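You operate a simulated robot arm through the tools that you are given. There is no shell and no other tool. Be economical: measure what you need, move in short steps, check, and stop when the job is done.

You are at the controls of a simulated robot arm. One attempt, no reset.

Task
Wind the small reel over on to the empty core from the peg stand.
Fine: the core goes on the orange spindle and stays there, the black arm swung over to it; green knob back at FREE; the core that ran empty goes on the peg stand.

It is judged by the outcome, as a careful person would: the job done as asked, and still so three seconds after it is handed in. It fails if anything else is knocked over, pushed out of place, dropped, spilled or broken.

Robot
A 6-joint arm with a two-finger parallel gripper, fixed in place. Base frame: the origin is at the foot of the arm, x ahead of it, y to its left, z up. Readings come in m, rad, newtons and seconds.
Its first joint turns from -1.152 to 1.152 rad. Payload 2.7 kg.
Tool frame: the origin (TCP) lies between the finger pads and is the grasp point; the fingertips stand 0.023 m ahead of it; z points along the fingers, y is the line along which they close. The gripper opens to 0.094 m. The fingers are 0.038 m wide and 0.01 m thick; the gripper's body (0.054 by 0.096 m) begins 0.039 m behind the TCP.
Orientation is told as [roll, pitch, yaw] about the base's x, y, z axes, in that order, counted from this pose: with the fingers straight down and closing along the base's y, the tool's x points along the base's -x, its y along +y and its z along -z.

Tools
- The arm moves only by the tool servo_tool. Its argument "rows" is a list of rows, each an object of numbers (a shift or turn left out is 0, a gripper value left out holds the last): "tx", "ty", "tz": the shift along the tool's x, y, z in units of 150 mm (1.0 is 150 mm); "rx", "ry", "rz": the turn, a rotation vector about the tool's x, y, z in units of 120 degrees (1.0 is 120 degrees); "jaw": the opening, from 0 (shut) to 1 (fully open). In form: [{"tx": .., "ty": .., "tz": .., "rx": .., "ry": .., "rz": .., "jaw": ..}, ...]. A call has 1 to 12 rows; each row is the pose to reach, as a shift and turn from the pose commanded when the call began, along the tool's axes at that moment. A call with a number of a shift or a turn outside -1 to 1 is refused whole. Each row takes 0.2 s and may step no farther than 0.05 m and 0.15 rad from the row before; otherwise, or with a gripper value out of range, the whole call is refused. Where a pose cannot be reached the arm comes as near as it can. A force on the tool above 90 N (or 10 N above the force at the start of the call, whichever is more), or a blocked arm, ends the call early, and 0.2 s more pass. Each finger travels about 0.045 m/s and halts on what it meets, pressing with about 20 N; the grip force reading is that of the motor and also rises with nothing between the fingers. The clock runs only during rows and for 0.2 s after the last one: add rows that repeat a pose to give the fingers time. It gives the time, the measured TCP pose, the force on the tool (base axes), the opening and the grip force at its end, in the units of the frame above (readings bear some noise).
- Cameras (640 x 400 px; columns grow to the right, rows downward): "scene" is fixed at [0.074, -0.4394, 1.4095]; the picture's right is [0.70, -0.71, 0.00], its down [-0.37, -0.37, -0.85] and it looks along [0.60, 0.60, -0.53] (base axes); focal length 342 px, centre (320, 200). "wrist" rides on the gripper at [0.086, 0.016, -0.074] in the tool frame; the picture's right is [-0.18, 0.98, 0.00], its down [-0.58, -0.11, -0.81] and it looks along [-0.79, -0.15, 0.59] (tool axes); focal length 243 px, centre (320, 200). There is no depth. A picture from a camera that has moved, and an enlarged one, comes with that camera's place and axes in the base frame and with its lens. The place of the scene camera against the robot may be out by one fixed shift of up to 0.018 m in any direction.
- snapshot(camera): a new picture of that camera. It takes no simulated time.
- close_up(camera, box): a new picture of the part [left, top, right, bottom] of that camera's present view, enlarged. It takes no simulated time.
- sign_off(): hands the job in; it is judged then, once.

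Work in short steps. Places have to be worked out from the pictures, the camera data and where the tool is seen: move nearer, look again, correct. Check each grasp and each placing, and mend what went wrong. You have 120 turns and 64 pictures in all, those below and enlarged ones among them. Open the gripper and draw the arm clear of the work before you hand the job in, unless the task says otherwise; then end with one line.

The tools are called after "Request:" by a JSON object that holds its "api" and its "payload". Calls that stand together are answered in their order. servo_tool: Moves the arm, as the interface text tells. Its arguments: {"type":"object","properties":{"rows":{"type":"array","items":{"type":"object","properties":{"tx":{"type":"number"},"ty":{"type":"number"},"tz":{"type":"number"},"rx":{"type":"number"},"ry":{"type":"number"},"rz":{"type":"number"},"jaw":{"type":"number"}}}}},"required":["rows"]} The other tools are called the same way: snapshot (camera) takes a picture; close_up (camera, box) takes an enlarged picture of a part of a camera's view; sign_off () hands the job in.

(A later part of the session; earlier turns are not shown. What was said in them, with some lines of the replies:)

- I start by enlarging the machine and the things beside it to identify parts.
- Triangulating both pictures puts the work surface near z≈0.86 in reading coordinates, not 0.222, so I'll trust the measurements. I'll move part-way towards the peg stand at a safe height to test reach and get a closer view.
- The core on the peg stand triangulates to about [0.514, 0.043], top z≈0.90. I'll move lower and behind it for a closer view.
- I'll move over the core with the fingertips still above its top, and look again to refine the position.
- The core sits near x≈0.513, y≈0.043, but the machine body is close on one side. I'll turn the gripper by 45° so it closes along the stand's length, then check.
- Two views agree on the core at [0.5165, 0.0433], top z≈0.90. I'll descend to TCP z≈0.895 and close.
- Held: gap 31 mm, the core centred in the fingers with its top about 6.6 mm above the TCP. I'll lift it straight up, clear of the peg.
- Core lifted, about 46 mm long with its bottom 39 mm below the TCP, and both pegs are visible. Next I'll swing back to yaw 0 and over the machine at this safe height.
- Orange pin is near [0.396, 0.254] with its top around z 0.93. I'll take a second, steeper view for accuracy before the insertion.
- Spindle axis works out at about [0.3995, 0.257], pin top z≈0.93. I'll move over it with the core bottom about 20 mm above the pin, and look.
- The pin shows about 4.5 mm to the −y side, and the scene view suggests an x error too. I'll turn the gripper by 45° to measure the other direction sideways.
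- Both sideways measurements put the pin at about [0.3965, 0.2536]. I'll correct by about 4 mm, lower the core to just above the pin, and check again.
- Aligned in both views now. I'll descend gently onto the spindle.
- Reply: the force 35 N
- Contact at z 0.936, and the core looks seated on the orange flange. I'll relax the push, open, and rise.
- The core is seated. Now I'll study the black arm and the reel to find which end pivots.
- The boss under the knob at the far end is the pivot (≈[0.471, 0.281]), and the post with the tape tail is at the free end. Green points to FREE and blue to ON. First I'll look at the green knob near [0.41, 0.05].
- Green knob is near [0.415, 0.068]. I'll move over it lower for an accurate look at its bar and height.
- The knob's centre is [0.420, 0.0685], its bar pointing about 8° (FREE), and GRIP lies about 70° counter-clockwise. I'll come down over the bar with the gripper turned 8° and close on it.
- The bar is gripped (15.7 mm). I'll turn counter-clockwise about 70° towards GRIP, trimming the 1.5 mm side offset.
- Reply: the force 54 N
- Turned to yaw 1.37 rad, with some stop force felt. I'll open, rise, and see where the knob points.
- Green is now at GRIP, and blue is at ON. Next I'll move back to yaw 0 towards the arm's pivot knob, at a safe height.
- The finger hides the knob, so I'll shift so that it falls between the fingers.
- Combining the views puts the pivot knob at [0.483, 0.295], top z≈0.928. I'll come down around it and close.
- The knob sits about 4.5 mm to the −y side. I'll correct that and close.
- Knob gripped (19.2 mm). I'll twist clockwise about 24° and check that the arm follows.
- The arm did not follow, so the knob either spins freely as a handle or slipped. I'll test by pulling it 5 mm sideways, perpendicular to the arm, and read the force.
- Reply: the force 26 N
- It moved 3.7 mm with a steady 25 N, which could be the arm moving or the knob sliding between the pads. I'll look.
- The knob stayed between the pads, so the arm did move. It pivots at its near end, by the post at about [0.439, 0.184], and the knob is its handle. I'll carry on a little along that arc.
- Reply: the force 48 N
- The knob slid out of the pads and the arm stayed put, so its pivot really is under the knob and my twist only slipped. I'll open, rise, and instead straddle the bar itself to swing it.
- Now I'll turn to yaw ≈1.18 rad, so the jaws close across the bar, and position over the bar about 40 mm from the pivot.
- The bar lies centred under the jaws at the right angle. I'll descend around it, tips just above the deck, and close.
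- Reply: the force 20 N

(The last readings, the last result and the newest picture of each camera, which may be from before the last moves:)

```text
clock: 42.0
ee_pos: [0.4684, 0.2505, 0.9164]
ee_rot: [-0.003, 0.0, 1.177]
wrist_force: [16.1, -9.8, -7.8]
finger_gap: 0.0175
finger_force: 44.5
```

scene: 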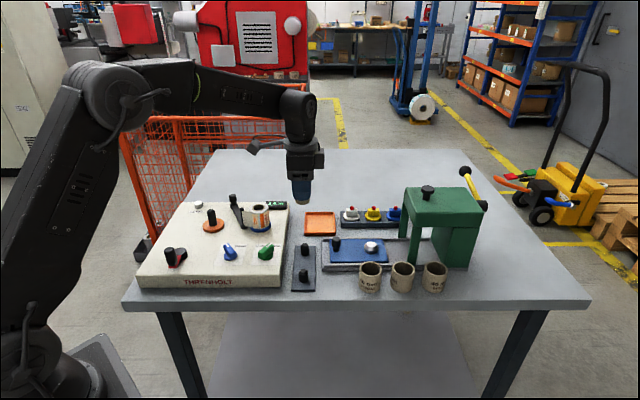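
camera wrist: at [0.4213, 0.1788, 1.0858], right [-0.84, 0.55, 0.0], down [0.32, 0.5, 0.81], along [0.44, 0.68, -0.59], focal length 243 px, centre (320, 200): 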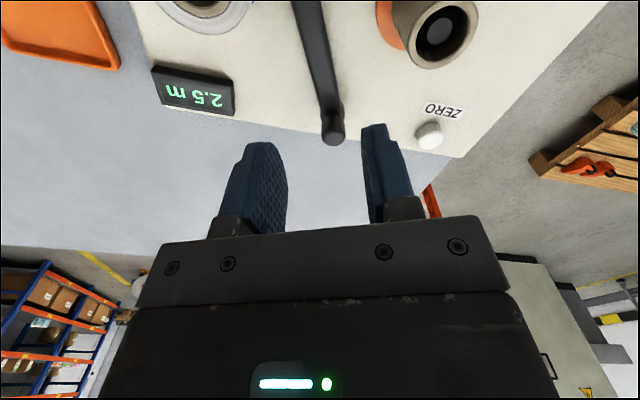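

The bar is gripped (17.5 mm). I'll swing it clockwise about the pivot by 16° first, reading the force.

Request:
{"api": "servo_tool", "payload": {"rows": [{"ty": 0.02, "rz": 0.033}, {"tx": -0.001, "ty": 0.04, "rz": 0.067}, {"tx": -0.005, "ty": 0.06, "rz": 0.1}, {"tx": -0.009, "ty": 0.079, "rz": 0.133}, {"tx": -0.009, "ty": 0.079, "rz": 0.133}]}}

Request:
{"api": "close_up", "payload": {"camera": "scene", "box": [180, 170, 300, 250]}}

```text
clock: 43.0
ee_pos: [0.4706, 0.2474, 0.9164]
ee_rot: [-0.025, -0.013, 0.927]
wrist_force: [19.6, -1.0, -12.8]
finger_gap: 0.0176
finger_force: 44.9
stopped in row 4: the force on the tool passed its limit (the readings are from after the stop); the commanded pose is now the measured one
```

```text
5.00 times, centred on (240, 210) of scene
camera zoom: at [0.0747, -0.4393, 1.4095], right [0.7, -0.71, 0.0], down [-0.37, -0.37, -0.85], along [0.6, 0.6, -0.53], focal length 1709 px, centre (720, 150)
```

zoom: 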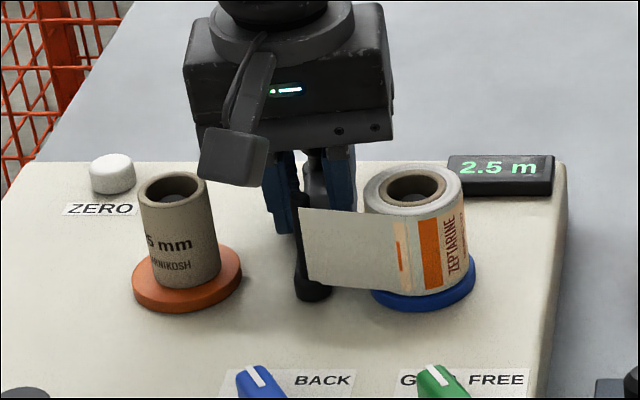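

The post moved towards the orange core, drawing tape with it. But the TCP barely shifted, so the pivot may be mid-bar. I'll check with the wrist view before continuing.

Request:
{"api": "snapshot", "payload": {"camera": "wrist"}}

```text
22 pictures are left
camera wrist: at [0.4041, 0.19, 0.9885], right [-0.68, 0.74, -0.02], down [0.41, 0.4, 0.82], along [0.61, 0.54, -0.58], focal length 243 px, centre (320, 200)
```

wrist: 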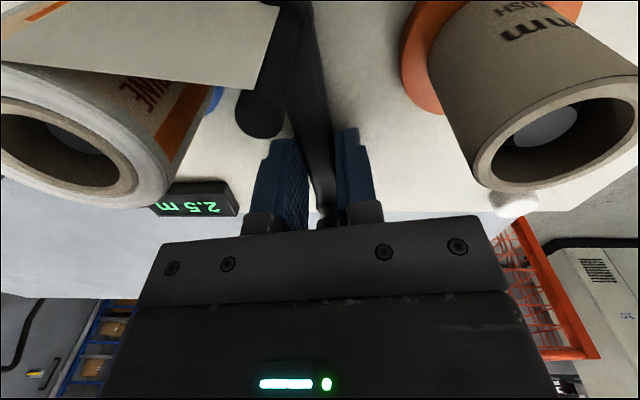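

The knob end moved the opposite way, so the pivot is mid-bar, near [0.463, 0.237], just under the tool. I'll keep rotating clockwise about that point for 35° more.

Request:
{"api": "servo_tool", "payload": {"rows": [{"tx": 0.001, "ty": -0.009, "rz": 0.047}, {"tx": 0.002, "ty": -0.018, "rz": 0.095}, {"tx": 0.003, "ty": -0.026, "rz": 0.142}, {"tx": 0.007, "ty": -0.035, "rz": 0.192}, {"tx": 0.011, "ty": -0.044, "rz": 0.242}, {"tx": 0.015, "ty": -0.052, "rz": 0.292}, {"tx": 0.015, "ty": -0.052, "rz": 0.292}]}}

Request:
{"api": "close_up", "payload": {"camera": "scene", "box": [180, 170, 300, 250]}}

```text
clock: 44.6
ee_pos: [0.4749, 0.2414, 0.9163]
ee_rot: [-0.016, -0.024, 0.32]
wrist_force: [30.5, -9.3, -19.8]
finger_gap: 0.0179
finger_force: 44.7
```

```text
5.00 times, centred on (240, 210) of scene
camera zoom: at [0.0751, -0.4395, 1.4094], right [0.7, -0.71, 0.0], down [-0.38, -0.37, -0.85], along [0.6, 0.6, -0.53], focal length 1709 px, centre (720, 150)
```

zoom: 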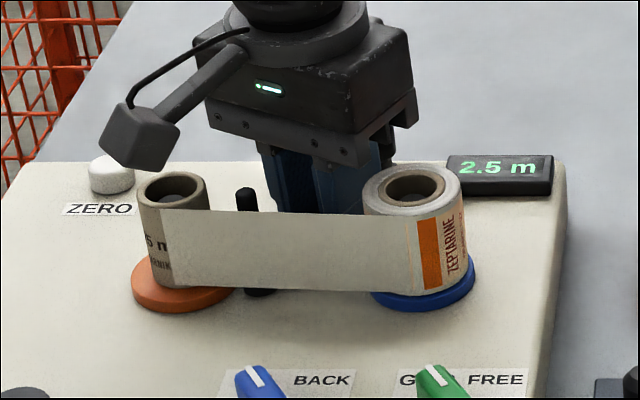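

The tape is now laid onto the orange core and the arm sits in the mirror of its starting position. I'll release the bar and rise.

Request:
{"api": "servo_tool", "payload": {"rows": [{"jaw": 0.4}, {"jaw": 0.4}, {"jaw": 0.4}, {"tz": -0.2, "jaw": 0.4}, {"tz": -0.45}, {"tz": -0.7}, {"tz": -0.7}]}}

Request:
{"api": "close_up", "payload": {"camera": "scene", "box": [140, 170, 300, 290]}}

```text
clock: 46.2
ee_pos: [0.4702, 0.2426, 1.0224]
ee_rot: [-0.014, -0.021, 0.318]
wrist_force: [-0.6, -0.2, 0.5]
finger_gap: 0.0375
finger_force: 0.0
```

```text
3.33 times, centred on (220, 230) of scene
camera zoom: at [0.074, -0.4394, 1.4095], right [0.7, -0.71, 0.0], down [-0.37, -0.37, -0.85], along [0.6, 0.6, -0.53], focal length 1139 px, centre (653, 100)
```

zoom: 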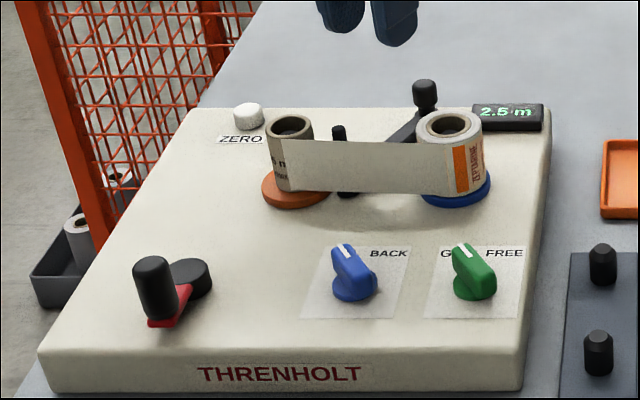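

Arm released and stable, tape running between the reel and the core. Next I'll move back towards the crank at the front-left, restoring yaw 0 and removing the small tilt.

Request:
{"api": "servo_tool", "payload": {"rows": [{"tx": 0.2, "ty": 0.02, "rz": 0.05}, {"tx": 0.45, "ty": 0.04, "rz": 0.1}, {"tx": 0.7, "ty": 0.06, "rz": 0.152}, {"tx": 0.886, "ty": 0.081, "rz": 0.152}]}}

Request:
{"api": "servo_tool", "payload": {"rows": [{"tx": 0.25, "ty": -0.08, "rx": -0.0067, "ry": 0.01}, {"tx": 0.5, "ty": -0.18, "rx": -0.0067, "ry": 0.01}, {"tx": 0.7, "ty": -0.22, "rx": -0.0067, "ry": 0.01}, {"tx": 0.9, "ty": -0.22, "rx": -0.0067, "ry": 0.01}, {"tx": 0.9, "ty": -0.22, "rx": -0.0067, "ry": 0.01}]}}

Request:
{"api": "snapshot", "payload": {"camera": "wrist"}}

```text
clock: 47.2
ee_pos: [0.3379, 0.2133, 1.019]
ee_rot: [-0.005, -0.025, -0.004]
wrist_force: [-0.2, 0.1, -0.5]
finger_gap: 0.0376
finger_force: 0.1
```

```text
clock: 48.4
ee_pos: [0.2026, 0.1824, 1.0184]
ee_rot: [0.009, -0.004, -0.004]
wrist_force: [0.0, -0.4, 0.2]
finger_gap: 0.0376
finger_force: 0.1
```

```text
19 pictures are left
camera wrist: at [0.1171, 0.1988, 1.0904], right [0.19, 0.98, 0.01], down [0.58, -0.12, 0.81], along [0.79, -0.15, -0.59], focal length 243 px, centre (320, 200)
```

wrist: 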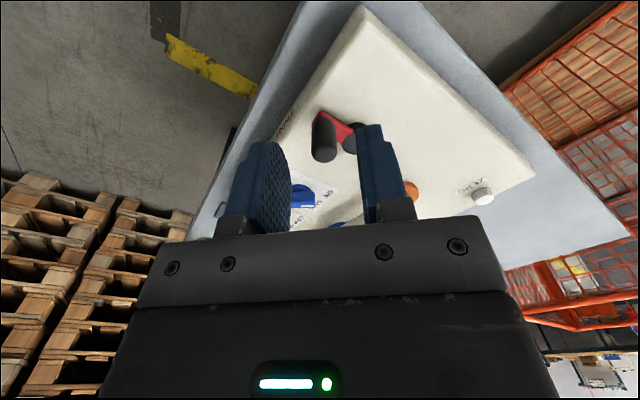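

The handle axis is near [0.254, 0.176] and the hub near [0.277, 0.198]. I'll move over the handle for a precise look.

Request:
{"api": "servo_tool", "payload": {"rows": [{"tx": -0.17, "ty": -0.02, "rx": -0.004, "jaw": 0.5}, {"tx": -0.34, "ty": -0.04, "tz": 0.1, "rx": -0.004}, {"tx": -0.34, "ty": -0.04, "tz": 0.2, "rx": -0.004}, {"tx": -0.34, "ty": -0.04, "tz": 0.2, "rx": -0.004}]}}

Request:
{"api": "close_up", "payload": {"camera": "wrist", "box": [200, 0, 440, 150]}}

```text
clock: 49.4
ee_pos: [0.2568, 0.1763, 0.9886]
ee_rot: [0.016, -0.003, -0.003]
wrist_force: [0.6, -0.7, -1.0]
finger_gap: 0.0472
finger_force: 0.1
```

```text
2.67 times, centred on (320, 75) of wrist
camera zoom: at [0.1701, 0.1922, 1.0608], right [0.19, 0.98, 0.02], down [0.58, -0.12, 0.81], along [0.79, -0.14, -0.59], focal length 647 px, centre (320, 533)
```

zoom: 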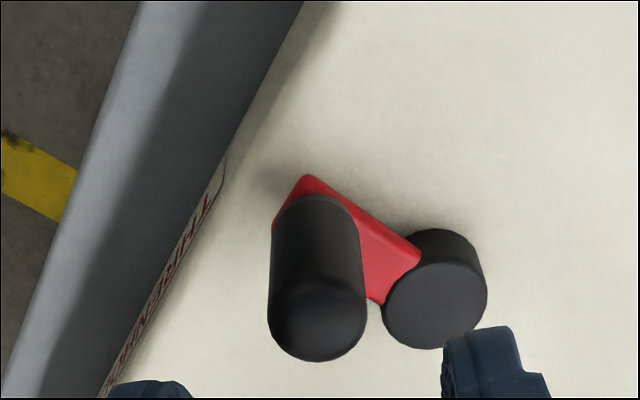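

The handle is at [0.2525, 0.1775] and about 21 mm thick; the hub is roughly [0.277, 0.20]. I'll grip the handle's top part, keeping the fingertips above the hub.

Request:
{"api": "servo_tool", "payload": {"rows": [{"tx": 0.029, "ty": 0.008, "rx": 0.0076, "tz": 0.1}, {"tx": 0.029, "ty": 0.008, "rx": 0.0076, "tz": 0.2}, {"tx": 0.029, "ty": 0.008, "rx": 0.0076, "tz": 0.304}, {"tx": 0.029, "ty": 0.008, "rx": 0.0076, "tz": 0.304, "jaw": 0.05}, {"tx": 0.029, "ty": 0.008, "rx": 0.0076, "tz": 0.304}, {"tx": 0.029, "ty": 0.008, "rx": 0.0076, "tz": 0.304}, {"tx": 0.029, "ty": 0.008, "rx": 0.0076, "tz": 0.304}]}}

```text
clock: 51.0
ee_pos: [0.2509, 0.1774, 0.9412]
ee_rot: [0.001, -0.002, -0.004]
wrist_force: [-4.7, -1.9, -3.8]
finger_gap: 0.0212
finger_force: 45.0
```

Handle gripped (21 mm). I'll try a 30° clockwise arc and read forces and position to fit the hub centre.

Request:
{"api": "servo_tool", "payload": {"rows": [{"tx": 0.027, "ty": 0.033}, {"tx": 0.047, "ty": 0.069}, {"tx": 0.06, "ty": 0.107}, {"tx": 0.06, "ty": 0.107}]}}

```text
clock: 52.0
ee_pos: [0.2405, 0.1926, 0.9409]
ee_rot: [-0.003, 0.002, -0.003]
wrist_force: [-25.2, -7.2, 5.4]
finger_gap: 0.0213
finger_force: 45.5
```

The residual force is purely radial, so the hub is nearer [0.275, 0.205] with r≈0.036. I'll continue clockwise with the corrected circle.

Request:
{"api": "servo_tool", "payload": {"rows": [{"tx": 0.03, "ty": 0.076}, {"tx": 0.022, "ty": 0.138}, {"tx": -0.002, "ty": 0.196}, {"tx": -0.04, "ty": 0.246}, {"tx": -0.09, "ty": 0.284}, {"tx": -0.09, "ty": 0.284}]}}

Request:
{"api": "close_up", "payload": {"camera": "scene", "box": [140, 180, 300, 290]}}

```text
clock: 53.4
ee_pos: [0.2582, 0.2376, 0.9403]
ee_rot: [0.002, -0.003, -0.001]
wrist_force: [-18.8, 27.8, -30.1]
finger_gap: 0.0216
finger_force: 44.8
```

```text
3.64 times, centred on (220, 235) of scene
camera zoom: at [0.0738, -0.4384, 1.4099], right [0.7, -0.71, 0.0], down [-0.37, -0.37, -0.85], along [0.6, 0.6, -0.53], focal length 1243 px, centre (684, 73)
```

zoom: 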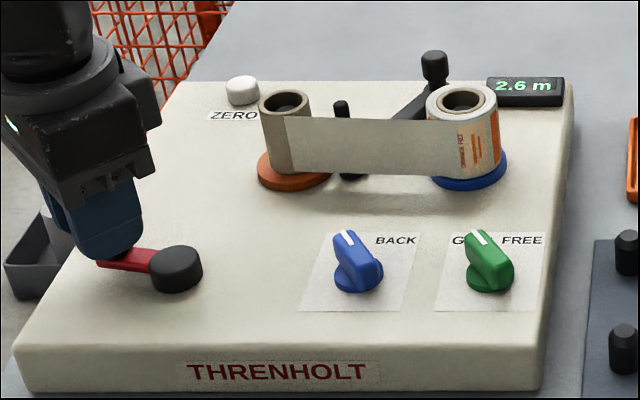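

The crank winds on: the counter went 2.5→2.6 m and the reel turned. A fit of the measured points gives hub [0.275, 0.205], r≈0.037. I'll do the next half turn with that.

Request:
{"api": "servo_tool", "payload": {"rows": [{"tx": -0.12, "ty": 0.041}, {"tx": -0.244, "ty": 0.007}, {"tx": -0.335, "ty": -0.084}, {"tx": -0.369, "ty": -0.208}, {"tx": -0.335, "ty": -0.332}, {"tx": -0.244, "ty": -0.423}]}}

```text
clock: 54.8
ee_pos: [0.2945, 0.1682, 0.9424]
ee_rot: [-0.003, -0.003, -0.002]
wrist_force: [17.4, -36.9, 25.8]
finger_gap: 0.0215
finger_force: 44.9
```

The outward force shows the circle is a little larger: hub ≈[0.2765, 0.203], r≈0.039. I'll make a full turn on the refined circle.

Request:
{"api": "servo_tool", "payload": {"rows": [{"tx": 0.114, "ty": -0.058}, {"tx": 0.244, "ty": -0.023}, {"tx": 0.34, "ty": 0.072}, {"tx": 0.374, "ty": 0.202}, {"tx": 0.34, "ty": 0.332}, {"tx": 0.244, "ty": 0.427}, {"tx": 0.114, "ty": 0.462}, {"tx": -0.016, "ty": 0.427}, {"tx": -0.111, "ty": 0.332}, {"tx": -0.146, "ty": 0.202}, {"tx": -0.111, "ty": 0.072}, {"tx": -0.016, "ty": -0.023}]}}

Request:
{"api": "close_up", "payload": {"camera": "scene", "box": [140, 180, 300, 290]}}

```text
clock: 57.4
ee_pos: [0.2941, 0.1691, 0.9423]
ee_rot: [0.001, -0.002, -0.006]
wrist_force: [-1.8, 2.4, 21.9]
finger_gap: 0.0213
finger_force: 44.7
```

```text
3.64 times, centred on (220, 235) of scene
camera zoom: at [0.0739, -0.4395, 1.4095], right [0.7, -0.71, 0.0], down [-0.37, -0.37, -0.85], along [0.6, 0.6, -0.53], focal length 1243 px, centre (684, 73)
```

zoom: 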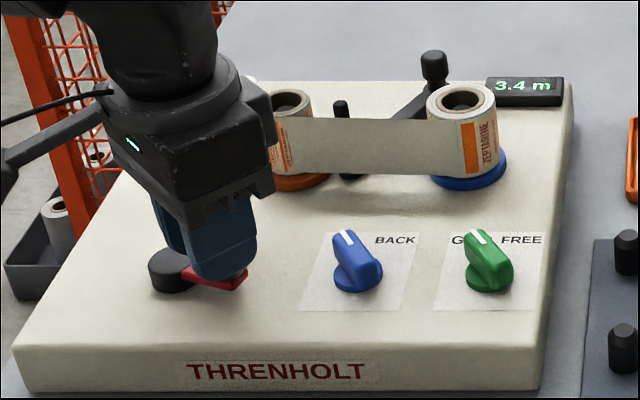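

Forces are now tiny and the counter reads 3.4 m, about 0.5 m per turn. I'll repeat the same full circle.

Request:
{"api": "servo_tool", "payload": {"rows": [{"tx": 0.13, "ty": -0.035}, {"tx": 0.26, "ty": 0.0}, {"tx": 0.356, "ty": 0.095}, {"tx": 0.39, "ty": 0.225}, {"tx": 0.356, "ty": 0.355}, {"tx": 0.26, "ty": 0.45}, {"tx": 0.13, "ty": 0.485}, {"tx": 0.0, "ty": 0.45}, {"tx": -0.095, "ty": 0.355}, {"tx": -0.13, "ty": 0.225}, {"tx": -0.095, "ty": 0.095}, {"tx": 0.0, "ty": 0.0}]}}

```text
clock: 60.0
ee_pos: [0.2936, 0.169, 0.9418]
ee_rot: [0.0, 0.001, -0.003]
wrist_force: [-2.4, 3.9, 7.6]
finger_gap: 0.0213
finger_force: 44.6
```

A clean turn with low forces; again.

Request:
{"api": "servo_tool", "payload": {"rows": [{"tx": 0.13, "ty": -0.035}, {"tx": 0.26, "ty": 0.0}, {"tx": 0.356, "ty": 0.095}, {"tx": 0.39, "ty": 0.225}, {"tx": 0.356, "ty": 0.355}, {"tx": 0.26, "ty": 0.45}, {"tx": 0.13, "ty": 0.485}, {"tx": 0.0, "ty": 0.45}, {"tx": -0.095, "ty": 0.355}, {"tx": -0.13, "ty": 0.225}, {"tx": -0.095, "ty": 0.095}, {"tx": 0.0, "ty": 0.0}]}}

Request:
{"api": "close_up", "payload": {"camera": "scene", "box": [140, 180, 300, 290]}}

```text
clock: 62.6
ee_pos: [0.2952, 0.1691, 0.9418]
ee_rot: [0.0, 0.0, -0.005]
wrist_force: [2.6, -6.2, 11.2]
finger_gap: 0.0214
finger_force: 44.5
```

```text
3.64 times, centred on (220, 235) of scene
camera zoom: at [0.074, -0.4396, 1.4095], right [0.7, -0.71, 0.0], down [-0.37, -0.37, -0.85], along [0.6, 0.6, -0.53], focal length 1243 px, centre (684, 73)
```

zoom: 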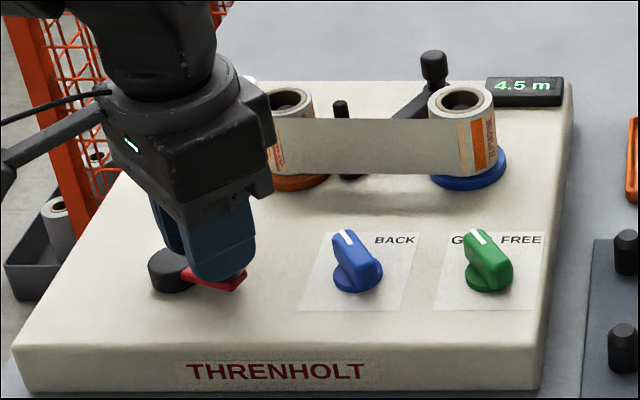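

The counter is at 4.5 m and the reel is shrinking slowly. I'll do several more turns before the next check.

Request:
{"api": "servo_tool", "payload": {"rows": [{"tx": 0.13, "ty": -0.035}, {"tx": 0.26, "ty": 0.0}, {"tx": 0.356, "ty": 0.095}, {"tx": 0.39, "ty": 0.225}, {"tx": 0.356, "ty": 0.355}, {"tx": 0.26, "ty": 0.45}, {"tx": 0.13, "ty": 0.485}, {"tx": 0.0, "ty": 0.45}, {"tx": -0.095, "ty": 0.355}, {"tx": -0.13, "ty": 0.225}, {"tx": -0.095, "ty": 0.095}, {"tx": 0.0, "ty": 0.0}]}}

Request:
{"api": "servo_tool", "payload": {"rows": [{"tx": 0.13, "ty": -0.035}, {"tx": 0.26, "ty": 0.0}, {"tx": 0.356, "ty": 0.095}, {"tx": 0.39, "ty": 0.225}, {"tx": 0.356, "ty": 0.355}, {"tx": 0.26, "ty": 0.45}, {"tx": 0.13, "ty": 0.485}, {"tx": 0.0, "ty": 0.45}, {"tx": -0.095, "ty": 0.355}, {"tx": -0.13, "ty": 0.225}, {"tx": -0.095, "ty": 0.095}, {"tx": 0.0, "ty": 0.0}]}}

Request:
{"api": "servo_tool", "payload": {"rows": [{"tx": 0.13, "ty": -0.035}, {"tx": 0.26, "ty": 0.0}, {"tx": 0.356, "ty": 0.095}, {"tx": 0.39, "ty": 0.225}, {"tx": 0.356, "ty": 0.355}, {"tx": 0.26, "ty": 0.45}, {"tx": 0.13, "ty": 0.485}, {"tx": 0.0, "ty": 0.45}, {"tx": -0.095, "ty": 0.355}, {"tx": -0.13, "ty": 0.225}, {"tx": -0.095, "ty": 0.095}, {"tx": 0.0, "ty": 0.0}]}}

Request:
{"api": "close_up", "payload": {"camera": "scene", "box": [140, 180, 300, 290]}}

```text
clock: 65.2
ee_pos: [0.2954, 0.1683, 0.9399]
ee_rot: [0.001, 0.0, -0.003]
wrist_force: [-1.8, 4.6, 17.8]
finger_gap: 0.0215
finger_force: 45.7
```

```text
clock: 67.8
ee_pos: [0.2942, 0.1687, 0.9405]
ee_rot: [0.002, 0.001, -0.002]
wrist_force: [-11.5, 24.8, 8.0]
finger_gap: 0.0214
finger_force: 45.2
```

```text
clock: 70.4
ee_pos: [0.2978, 0.1693, 0.9433]
ee_rot: [0.006, -0.008, 0.0]
wrist_force: [-1.5, 4.2, 37.3]
finger_gap: 0.0212
finger_force: 44.9
```

```text
3.64 times, centred on (220, 235) of scene
camera zoom: at [0.0737, -0.4395, 1.4095], right [0.7, -0.71, 0.0], down [-0.37, -0.37, -0.85], along [0.6, 0.6, -0.53], focal length 1243 px, centre (684, 73)
```

zoom: 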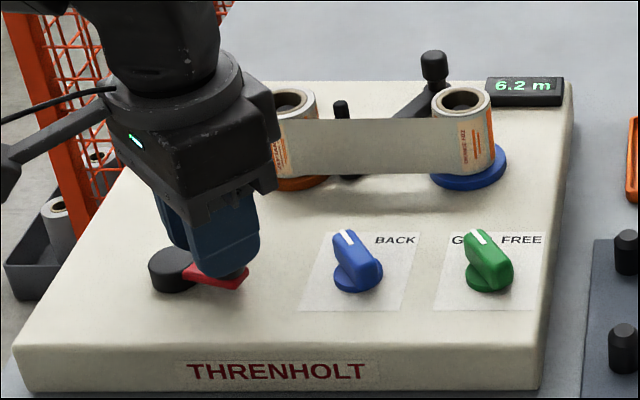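

The counter is at 6.2 m, and by diameter about 40% of the tape remains. I'll continue turning.

Request:
{"api": "servo_tool", "payload": {"rows": [{"tx": 0.13, "ty": -0.035}, {"tx": 0.26, "ty": 0.0}, {"tx": 0.356, "ty": 0.095}, {"tx": 0.39, "ty": 0.225}, {"tx": 0.356, "ty": 0.355}, {"tx": 0.26, "ty": 0.45}, {"tx": 0.13, "ty": 0.485}, {"tx": 0.0, "ty": 0.45}, {"tx": -0.095, "ty": 0.355}, {"tx": -0.13, "ty": 0.225}, {"tx": -0.095, "ty": 0.095}, {"tx": 0.0, "ty": 0.0}]}}

Request:
{"api": "servo_tool", "payload": {"rows": [{"tx": 0.13, "ty": -0.035}, {"tx": 0.26, "ty": 0.0}, {"tx": 0.356, "ty": 0.095}, {"tx": 0.39, "ty": 0.225}, {"tx": 0.356, "ty": 0.355}, {"tx": 0.26, "ty": 0.45}, {"tx": 0.13, "ty": 0.485}, {"tx": 0.0, "ty": 0.45}, {"tx": -0.095, "ty": 0.355}, {"tx": -0.13, "ty": 0.225}, {"tx": -0.095, "ty": 0.095}, {"tx": 0.0, "ty": 0.0}]}}

Request:
{"api": "servo_tool", "payload": {"rows": [{"tx": 0.13, "ty": -0.035}, {"tx": 0.26, "ty": 0.0}, {"tx": 0.356, "ty": 0.095}, {"tx": 0.39, "ty": 0.225}, {"tx": 0.356, "ty": 0.355}, {"tx": 0.26, "ty": 0.45}, {"tx": 0.13, "ty": 0.485}, {"tx": 0.0, "ty": 0.45}, {"tx": -0.095, "ty": 0.355}, {"tx": -0.13, "ty": 0.225}, {"tx": -0.095, "ty": 0.095}, {"tx": 0.0, "ty": 0.0}]}}

Request:
{"api": "close_up", "payload": {"camera": "scene", "box": [140, 180, 300, 290]}}

```text
clock: 73.0
ee_pos: [0.2954, 0.1692, 0.9409]
ee_rot: [0.002, -0.005, -0.005]
wrist_force: [2.0, -3.1, 31.5]
finger_gap: 0.0213
finger_force: 45.3
```

```text
clock: 75.6
ee_pos: [0.2949, 0.1683, 0.9419]
ee_rot: [0.0, 0.003, -0.004]
wrist_force: [-4.9, 9.1, -7.8]
finger_gap: 0.0212
finger_force: 45.4
```

```text
clock: 78.2
ee_pos: [0.2962, 0.1686, 0.9425]
ee_rot: [0.003, -0.004, -0.003]
wrist_force: [0.1, 0.1, 38.0]
finger_gap: 0.0212
finger_force: 45.0
```

```text
3.64 times, centred on (220, 235) of scene
camera zoom: at [0.0737, -0.4396, 1.4095], right [0.7, -0.71, 0.0], down [-0.37, -0.37, -0.85], along [0.6, 0.6, -0.53], focal length 1243 px, centre (684, 73)
```

zoom: 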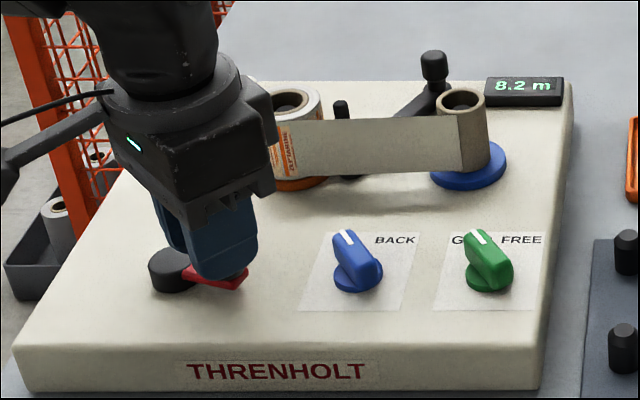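

The blue core is nearly bare, with only the span left. One more turn.

Request:
{"api": "servo_tool", "payload": {"rows": [{"tx": 0.13, "ty": -0.035}, {"tx": 0.26, "ty": 0.0}, {"tx": 0.356, "ty": 0.095}, {"tx": 0.39, "ty": 0.225}, {"tx": 0.356, "ty": 0.355}, {"tx": 0.26, "ty": 0.45}, {"tx": 0.13, "ty": 0.485}, {"tx": 0.0, "ty": 0.45}, {"tx": -0.095, "ty": 0.355}, {"tx": -0.13, "ty": 0.225}, {"tx": -0.095, "ty": 0.095}, {"tx": 0.0, "ty": 0.0}]}}

Request:
{"api": "close_up", "payload": {"camera": "scene", "box": [140, 180, 300, 290]}}

```text
clock: 80.8
ee_pos: [0.2953, 0.1682, 0.9427]
ee_rot: [0.001, -0.002, -0.003]
wrist_force: [1.9, -0.7, 27.2]
finger_gap: 0.0213
finger_force: 45.3
```

```text
3.64 times, centred on (220, 235) of scene
camera zoom: at [0.0738, -0.4396, 1.4095], right [0.7, -0.71, 0.0], down [-0.37, -0.37, -0.85], along [0.6, 0.6, -0.53], focal length 1243 px, centre (684, 73)
```

zoom: 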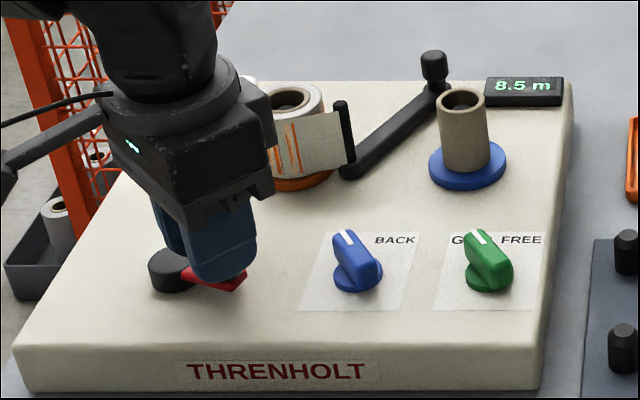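

The tape has fully run over: the tail is on the arm's post and the blue core is bare. I'll release the crank handle and rise.

Request:
{"api": "servo_tool", "payload": {"rows": [{"jaw": 0.4}, {"jaw": 0.45}, {"jaw": 0.45}, {"tz": -0.2, "jaw": 0.45}, {"tz": -0.5}, {"tz": -0.5}]}}

Request:
{"api": "servo_tool", "payload": {"rows": [{"tx": -0.08, "ty": -0.06, "rz": -0.0655}, {"tx": -0.16, "ty": -0.13, "rz": -0.131}, {"tx": -0.25, "ty": -0.2, "rz": -0.1965}, {"tx": -0.33, "ty": -0.27, "rz": -0.262}, {"tx": -0.42, "ty": -0.34, "rz": -0.3275}, {"tx": -0.5, "ty": -0.41, "rz": -0.393}, {"tx": -0.58, "ty": -0.48, "rz": -0.4585}, {"tx": -0.66, "ty": -0.54, "rz": -0.524}, {"tx": -0.74, "ty": -0.6, "rz": -0.5895}, {"tx": -0.832, "ty": -0.68, "rz": -0.655}, {"tx": -0.832, "ty": -0.68, "rz": -0.655}]}}

Request:
{"api": "close_up", "payload": {"camera": "wrist", "box": [200, 0, 440, 150]}}

```text
clock: 82.2
ee_pos: [0.2969, 0.1656, 1.015]
ee_rot: [0.001, -0.004, -0.004]
wrist_force: [-0.2, -0.1, -0.6]
finger_gap: 0.042
finger_force: 0.0
```

```text
clock: 84.6
ee_pos: [0.4213, 0.0664, 1.0163]
ee_rot: [-0.002, -0.002, 1.37]
wrist_force: [0.3, 0.1, 0.0]
finger_gap: 0.0425
finger_force: 0.1
```

```text
2.67 times, centred on (320, 75) of wrist
camera zoom: at [0.3883, -0.0147, 1.0886], right [-0.93, 0.38, 0.0], down [0.22, 0.55, 0.81], along [0.31, 0.75, -0.59], focal length 647 px, centre (320, 533)
```

zoom: 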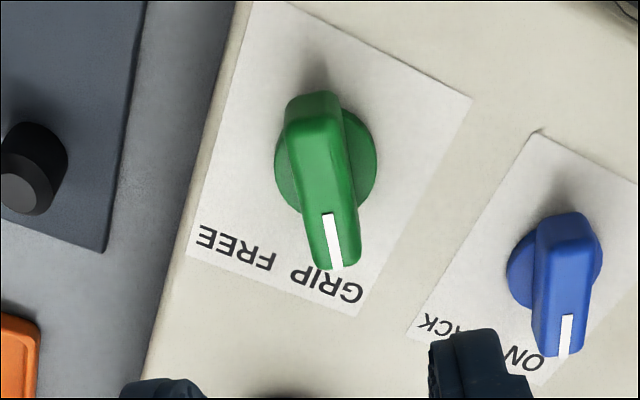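

The green knob is as I left it. I'll descend on the bar, close, and turn it back to FREE.

Request:
{"api": "servo_tool", "payload": {"rows": [{"tz": 0.25}, {"tz": 0.5}, {"tz": 0.627}, {"tz": 0.627, "jaw": 0.05}, {"tz": 0.627}, {"tz": 0.627}, {"tz": 0.627}]}}

Request:
{"api": "servo_tool", "payload": {"rows": [{"rz": 0.06}, {"rz": 0.12}, {"rz": 0.18}, {"rz": 0.24}, {"rz": 0.3}, {"rz": 0.36}, {"rz": 0.42}, {"rz": 0.48}, {"rz": 0.54}, {"rz": 0.597}, {"rz": 0.597}]}}

Request:
{"api": "servo_tool", "payload": {"rows": [{"jaw": 0.4}, {"jaw": 0.45}, {"jaw": 0.45}, {"tz": -0.25, "jaw": 0.45}, {"tz": -0.55}, {"tz": -0.7}, {"tz": -0.7}]}}

Request:
{"api": "snapshot", "payload": {"camera": "wrist"}}

```text
clock: 86.2
ee_pos: [0.4197, 0.0665, 0.9219]
ee_rot: [-0.002, -0.002, 1.368]
wrist_force: [1.8, 0.4, -7.9]
finger_gap: 0.0152
finger_force: 45.5
```

```text
clock: 88.6
ee_pos: [0.4187, 0.0656, 0.9223]
ee_rot: [-0.001, 0.0, 0.124]
wrist_force: [-13.2, 16.2, -14.1]
finger_gap: 0.0161
finger_force: 44.9
```

```text
clock: 90.2
ee_pos: [0.422, 0.0668, 1.0275]
ee_rot: [-0.001, -0.002, 0.12]
wrist_force: [0.5, 0.1, -0.8]
finger_gap: 0.0421
finger_force: 0.0
```

```text
10 pictures are left
camera wrist: at [0.3333, 0.0734, 1.1006], right [0.07, 1.0, 0.0], down [0.59, -0.04, 0.81], along [0.81, -0.05, -0.59], focal length 243 px, centre (320, 200)
```

wrist: 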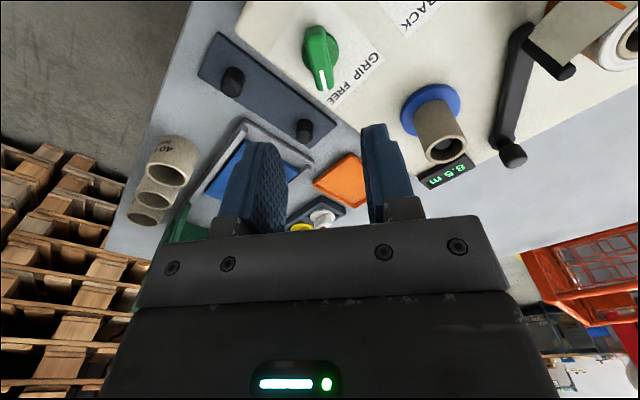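

Green is back at FREE. The empty core on the blue spindle is near [0.480, 0.169]. I'll move over it with the −45° yaw I'll use at the peg stand.

Request:
{"api": "servo_tool", "payload": {"rows": [{"tx": -0.06, "ty": 0.08, "rz": 0.062, "jaw": 0.6}, {"tx": -0.12, "ty": 0.17, "rz": 0.124}, {"tx": -0.19, "ty": 0.26, "rz": 0.186}, {"tx": -0.26, "ty": 0.35, "rz": 0.248}, {"tx": -0.33, "ty": 0.44, "rz": 0.31}, {"tx": -0.4, "ty": 0.54, "rz": 0.372}, {"tx": -0.466, "ty": 0.629, "rz": 0.432, "tz": 0.1}, {"tx": -0.466, "ty": 0.629, "rz": 0.432, "tz": 0.18}, {"tx": -0.466, "ty": 0.629, "rz": 0.432, "tz": 0.18}]}}

Request:
{"api": "close_up", "payload": {"camera": "wrist", "box": [200, 0, 440, 150]}}

```text
clock: 92.2
ee_pos: [0.4772, 0.1689, 1.0022]
ee_rot: [0.004, -0.002, -0.788]
wrist_force: [-0.2, 0.7, 0.2]
finger_gap: 0.0561
finger_force: 0.1
```

```text
2.67 times, centred on (320, 75) of wrist
camera zoom: at [0.429, 0.2421, 1.0743], right [0.83, 0.56, 0.0], down [0.33, -0.49, 0.81], along [0.46, -0.67, -0.59], focal length 647 px, centre (320, 533)
```

zoom: 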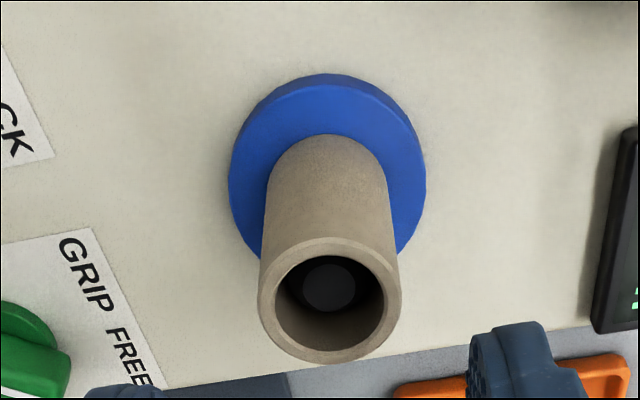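

The core is at about [0.4805, 0.1705], top z≈0.945. I'll descend, grip it as I did the first one, and lift.

Request:
{"api": "servo_tool", "payload": {"rows": [{"tx": -0.008, "ty": 0.023, "tz": 0.15}, {"tx": -0.008, "ty": 0.023, "tz": 0.3}, {"tx": -0.008, "ty": 0.023, "tz": 0.435}, {"tx": -0.008, "ty": 0.023, "tz": 0.435, "jaw": 0.25}, {"tx": -0.008, "ty": 0.023, "tz": 0.435}, {"tx": -0.008, "ty": 0.023, "tz": 0.435}, {"tx": -0.008, "ty": 0.023, "tz": 0.435}]}}

Request:
{"api": "servo_tool", "payload": {"rows": [{"tz": -0.1}, {"tz": -0.25}, {"tz": -0.45}, {"tz": -0.65}, {"tz": -0.8}, {"tz": -0.8}]}}

Request:
{"api": "snapshot", "payload": {"camera": "wrist"}}

```text
clock: 93.8
ee_pos: [0.4827, 0.1706, 0.937]
ee_rot: [0.002, -0.002, -0.786]
wrist_force: [-2.6, -1.8, -1.4]
finger_gap: 0.0315
finger_force: 20.3
```

```text
clock: 95.2
ee_pos: [0.4814, 0.1699, 1.0556]
ee_rot: [0.004, -0.001, -0.786]
wrist_force: [-0.9, 0.4, 0.5]
finger_gap: 0.0311
finger_force: 20.0
```

```text
8 pictures are left
camera wrist: at [0.4321, 0.2423, 1.1285], right [0.83, 0.56, 0.0], down [0.33, -0.49, 0.81], along [0.46, -0.67, -0.59], focal length 243 px, centre (320, 200)
```

wrist: 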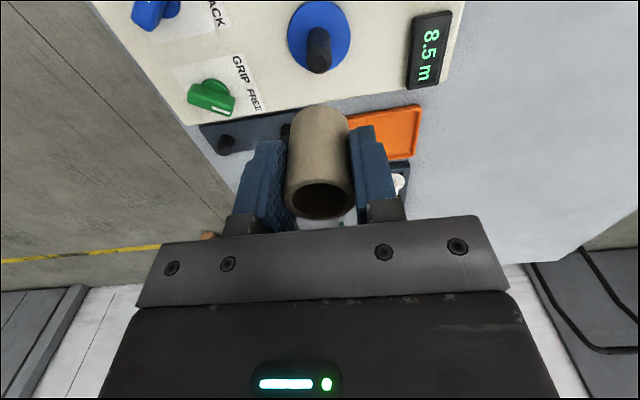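

The core came off cleanly and is held as before. I'll carry it over the first peg, stop above it, and check the alignment.

Request:
{"api": "servo_tool", "payload": {"rows": [{"tx": -0.19, "ty": -0.11}, {"tx": -0.38, "ty": -0.22}, {"tx": -0.57, "ty": -0.33}, {"tx": -0.769, "ty": -0.432}, {"tx": -0.769, "ty": -0.432, "tz": 0.25}, {"tx": -0.769, "ty": -0.432, "tz": 0.5}, {"tx": -0.769, "ty": -0.432, "tz": 0.8}, {"tx": -0.769, "ty": -0.432, "tz": 0.8}]}}

Request:
{"api": "close_up", "payload": {"camera": "wrist", "box": [200, 0, 440, 150]}}

Request:
{"api": "close_up", "payload": {"camera": "scene", "box": [260, 200, 360, 300]}}

```text
clock: 97.0
ee_pos: [0.5183, 0.043, 0.9385]
ee_rot: [0.005, -0.002, -0.785]
wrist_force: [0.3, 0.1, -0.5]
finger_gap: 0.0313
finger_force: 20.3
```

```text
2.67 times, centred on (320, 75) of wrist
camera zoom: at [0.4691, 0.1172, 1.0112], right [0.83, 0.56, 0.0], down [0.33, -0.49, 0.81], along [0.46, -0.66, -0.59], focal length 647 px, centre (320, 533)
```

zoom: 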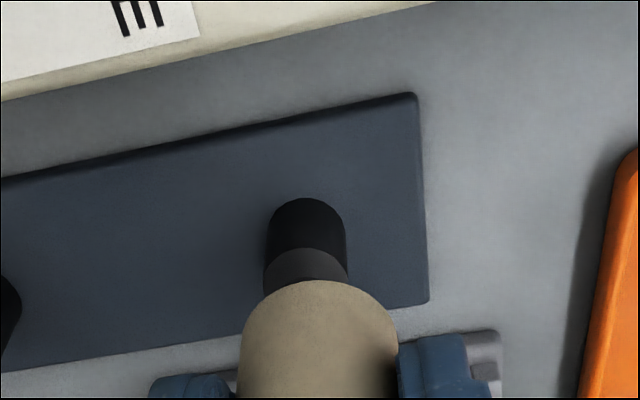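

```text
4.00 times, centred on (310, 250) of scene
camera zoom: at [0.0741, -0.4394, 1.4095], right [0.7, -0.71, 0.0], down [-0.37, -0.37, -0.85], along [0.6, 0.6, -0.53], focal length 1367 px, centre (360, 0)
```

zoom: 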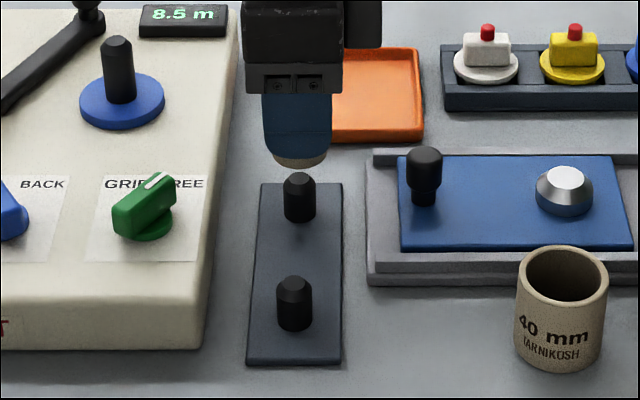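

The peg is about 3 mm towards −D and 1.5 mm towards −R from the core's axis. I'll correct and lower the core on to it.

Request:
{"api": "servo_tool", "payload": {"rows": [{"tx": 0.008, "ty": -0.02}, {"tx": 0.008, "ty": -0.02, "tz": 0.07}, {"tx": 0.008, "ty": -0.02, "tz": 0.14}, {"tx": 0.008, "ty": -0.02, "tz": 0.2}, {"tx": 0.008, "ty": -0.02, "tz": 0.25}, {"tx": 0.008, "ty": -0.02, "tz": 0.25}]}}

```text
clock: 98.4
ee_pos: [0.515, 0.0422, 0.8975]
ee_rot: [0.004, -0.001, -0.783]
wrist_force: [0.1, 0.8, -0.9]
finger_gap: 0.0312
finger_force: 20.0
```

No contact yet. I'll lower a few more millimetres to feel for the stand.

Request:
{"api": "servo_tool", "payload": {"rows": [{"tz": 0.01}, {"tz": 0.02}, {"tz": 0.02}]}}

```text
clock: 99.2
ee_pos: [0.5156, 0.0419, 0.8954]
ee_rot: [0.003, -0.001, -0.786]
wrist_force: [-0.4, 0.2, -0.4]
finger_gap: 0.0313
finger_force: 20.4
```

Request:
{"api": "servo_tool", "payload": {"rows": [{"tz": 0.01}, {"tz": 0.02}, {"tz": 0.02}]}}

Request:
{"api": "close_up", "payload": {"camera": "wrist", "box": [200, 50, 440, 200]}}

```text
clock: 100.0
ee_pos: [0.516, 0.041, 0.8943]
ee_rot: [0.006, -0.003, -0.786]
wrist_force: [-13.5, 2.3, 27.5]
finger_gap: 0.0313
finger_force: 19.7
```

```text
2.67 times, centred on (320, 125) of wrist
camera zoom: at [0.4655, 0.1147, 0.9671], right [0.83, 0.56, 0.01], down [0.33, -0.49, 0.81], along [0.46, -0.66, -0.59], focal length 647 px, centre (320, 400)
```

zoom: 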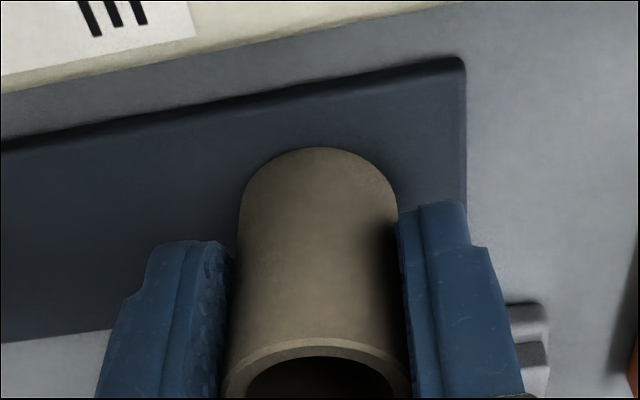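

Contact at z 0.894 with 27 N, and the core's base is flush on the stand. I'll relax, open, and rise clear.

Request:
{"api": "servo_tool", "payload": {"rows": [{"tz": -0.012}, {"tz": -0.012, "jaw": 0.55}, {"tz": -0.012, "jaw": 0.55}, {"tz": -0.012, "jaw": 0.55}, {"tz": -0.2}, {"tz": -0.45}, {"tz": -0.7}, {"tz": -0.95}, {"tz": -0.95}]}}

Request:
{"api": "snapshot", "payload": {"camera": "scene"}}

```text
clock: 102.0
ee_pos: [0.5148, 0.0392, 1.0365]
ee_rot: [0.003, -0.003, -0.786]
wrist_force: [0.2, 0.1, 0.1]
finger_gap: 0.0518
finger_force: 0.0
```

```text
4 pictures are left
```

scene: 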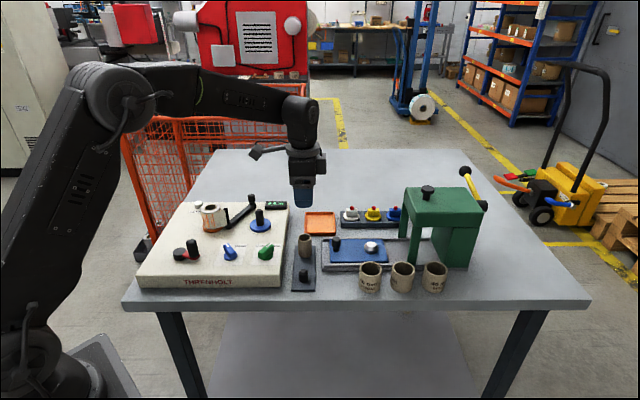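

The core stands on its peg. I'll draw the arm higher and clear of the work, then make a last check of the machine and stand.

Request:
{"api": "servo_tool", "payload": {"rows": [{"tz": -0.25}, {"tz": -0.5}, {"tz": -0.75}, {"tz": -0.95}, {"tz": -0.95}, {"tz": -0.95}]}}

Request:
{"api": "close_up", "payload": {"camera": "scene", "box": [150, 185, 330, 298]}}

```text
clock: 103.4
ee_pos: [0.5153, 0.0405, 1.1786]
ee_rot: [0.003, -0.003, -0.785]
wrist_force: [0.6, -0.3, -0.6]
finger_gap: 0.0517
finger_force: 0.1
```

```text
3.54 times, centred on (240, 242) of scene
camera zoom: at [0.074, -0.4394, 1.4095], right [0.7, -0.71, 0.0], down [-0.37, -0.37, -0.85], along [0.6, 0.6, -0.53], focal length 1210 px, centre (603, 53)
```

zoom: 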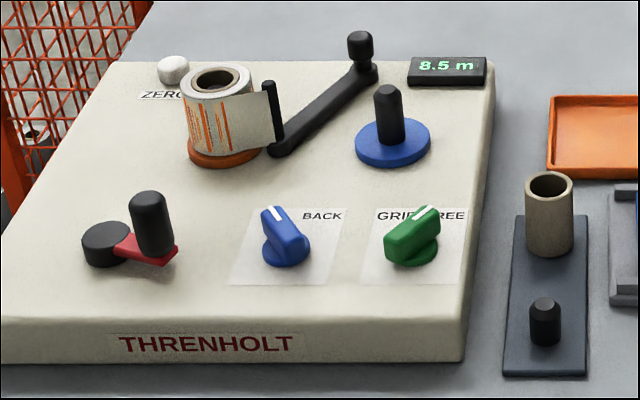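

The picture shows the full reel on the orange spindle with the arm over to it, green at FREE and the empty core upright on the peg stand. The gripper is open and clear, so I hand in.

Request:
{"api": "sign_off", "payload": {}}

```text
The job is handed in.
```

The small reel is wound over on to the core from the peg stand, which stays on the orange spindle with the black arm swung over to it; the green knob is back at FREE and the emptied core is on the peg stand.
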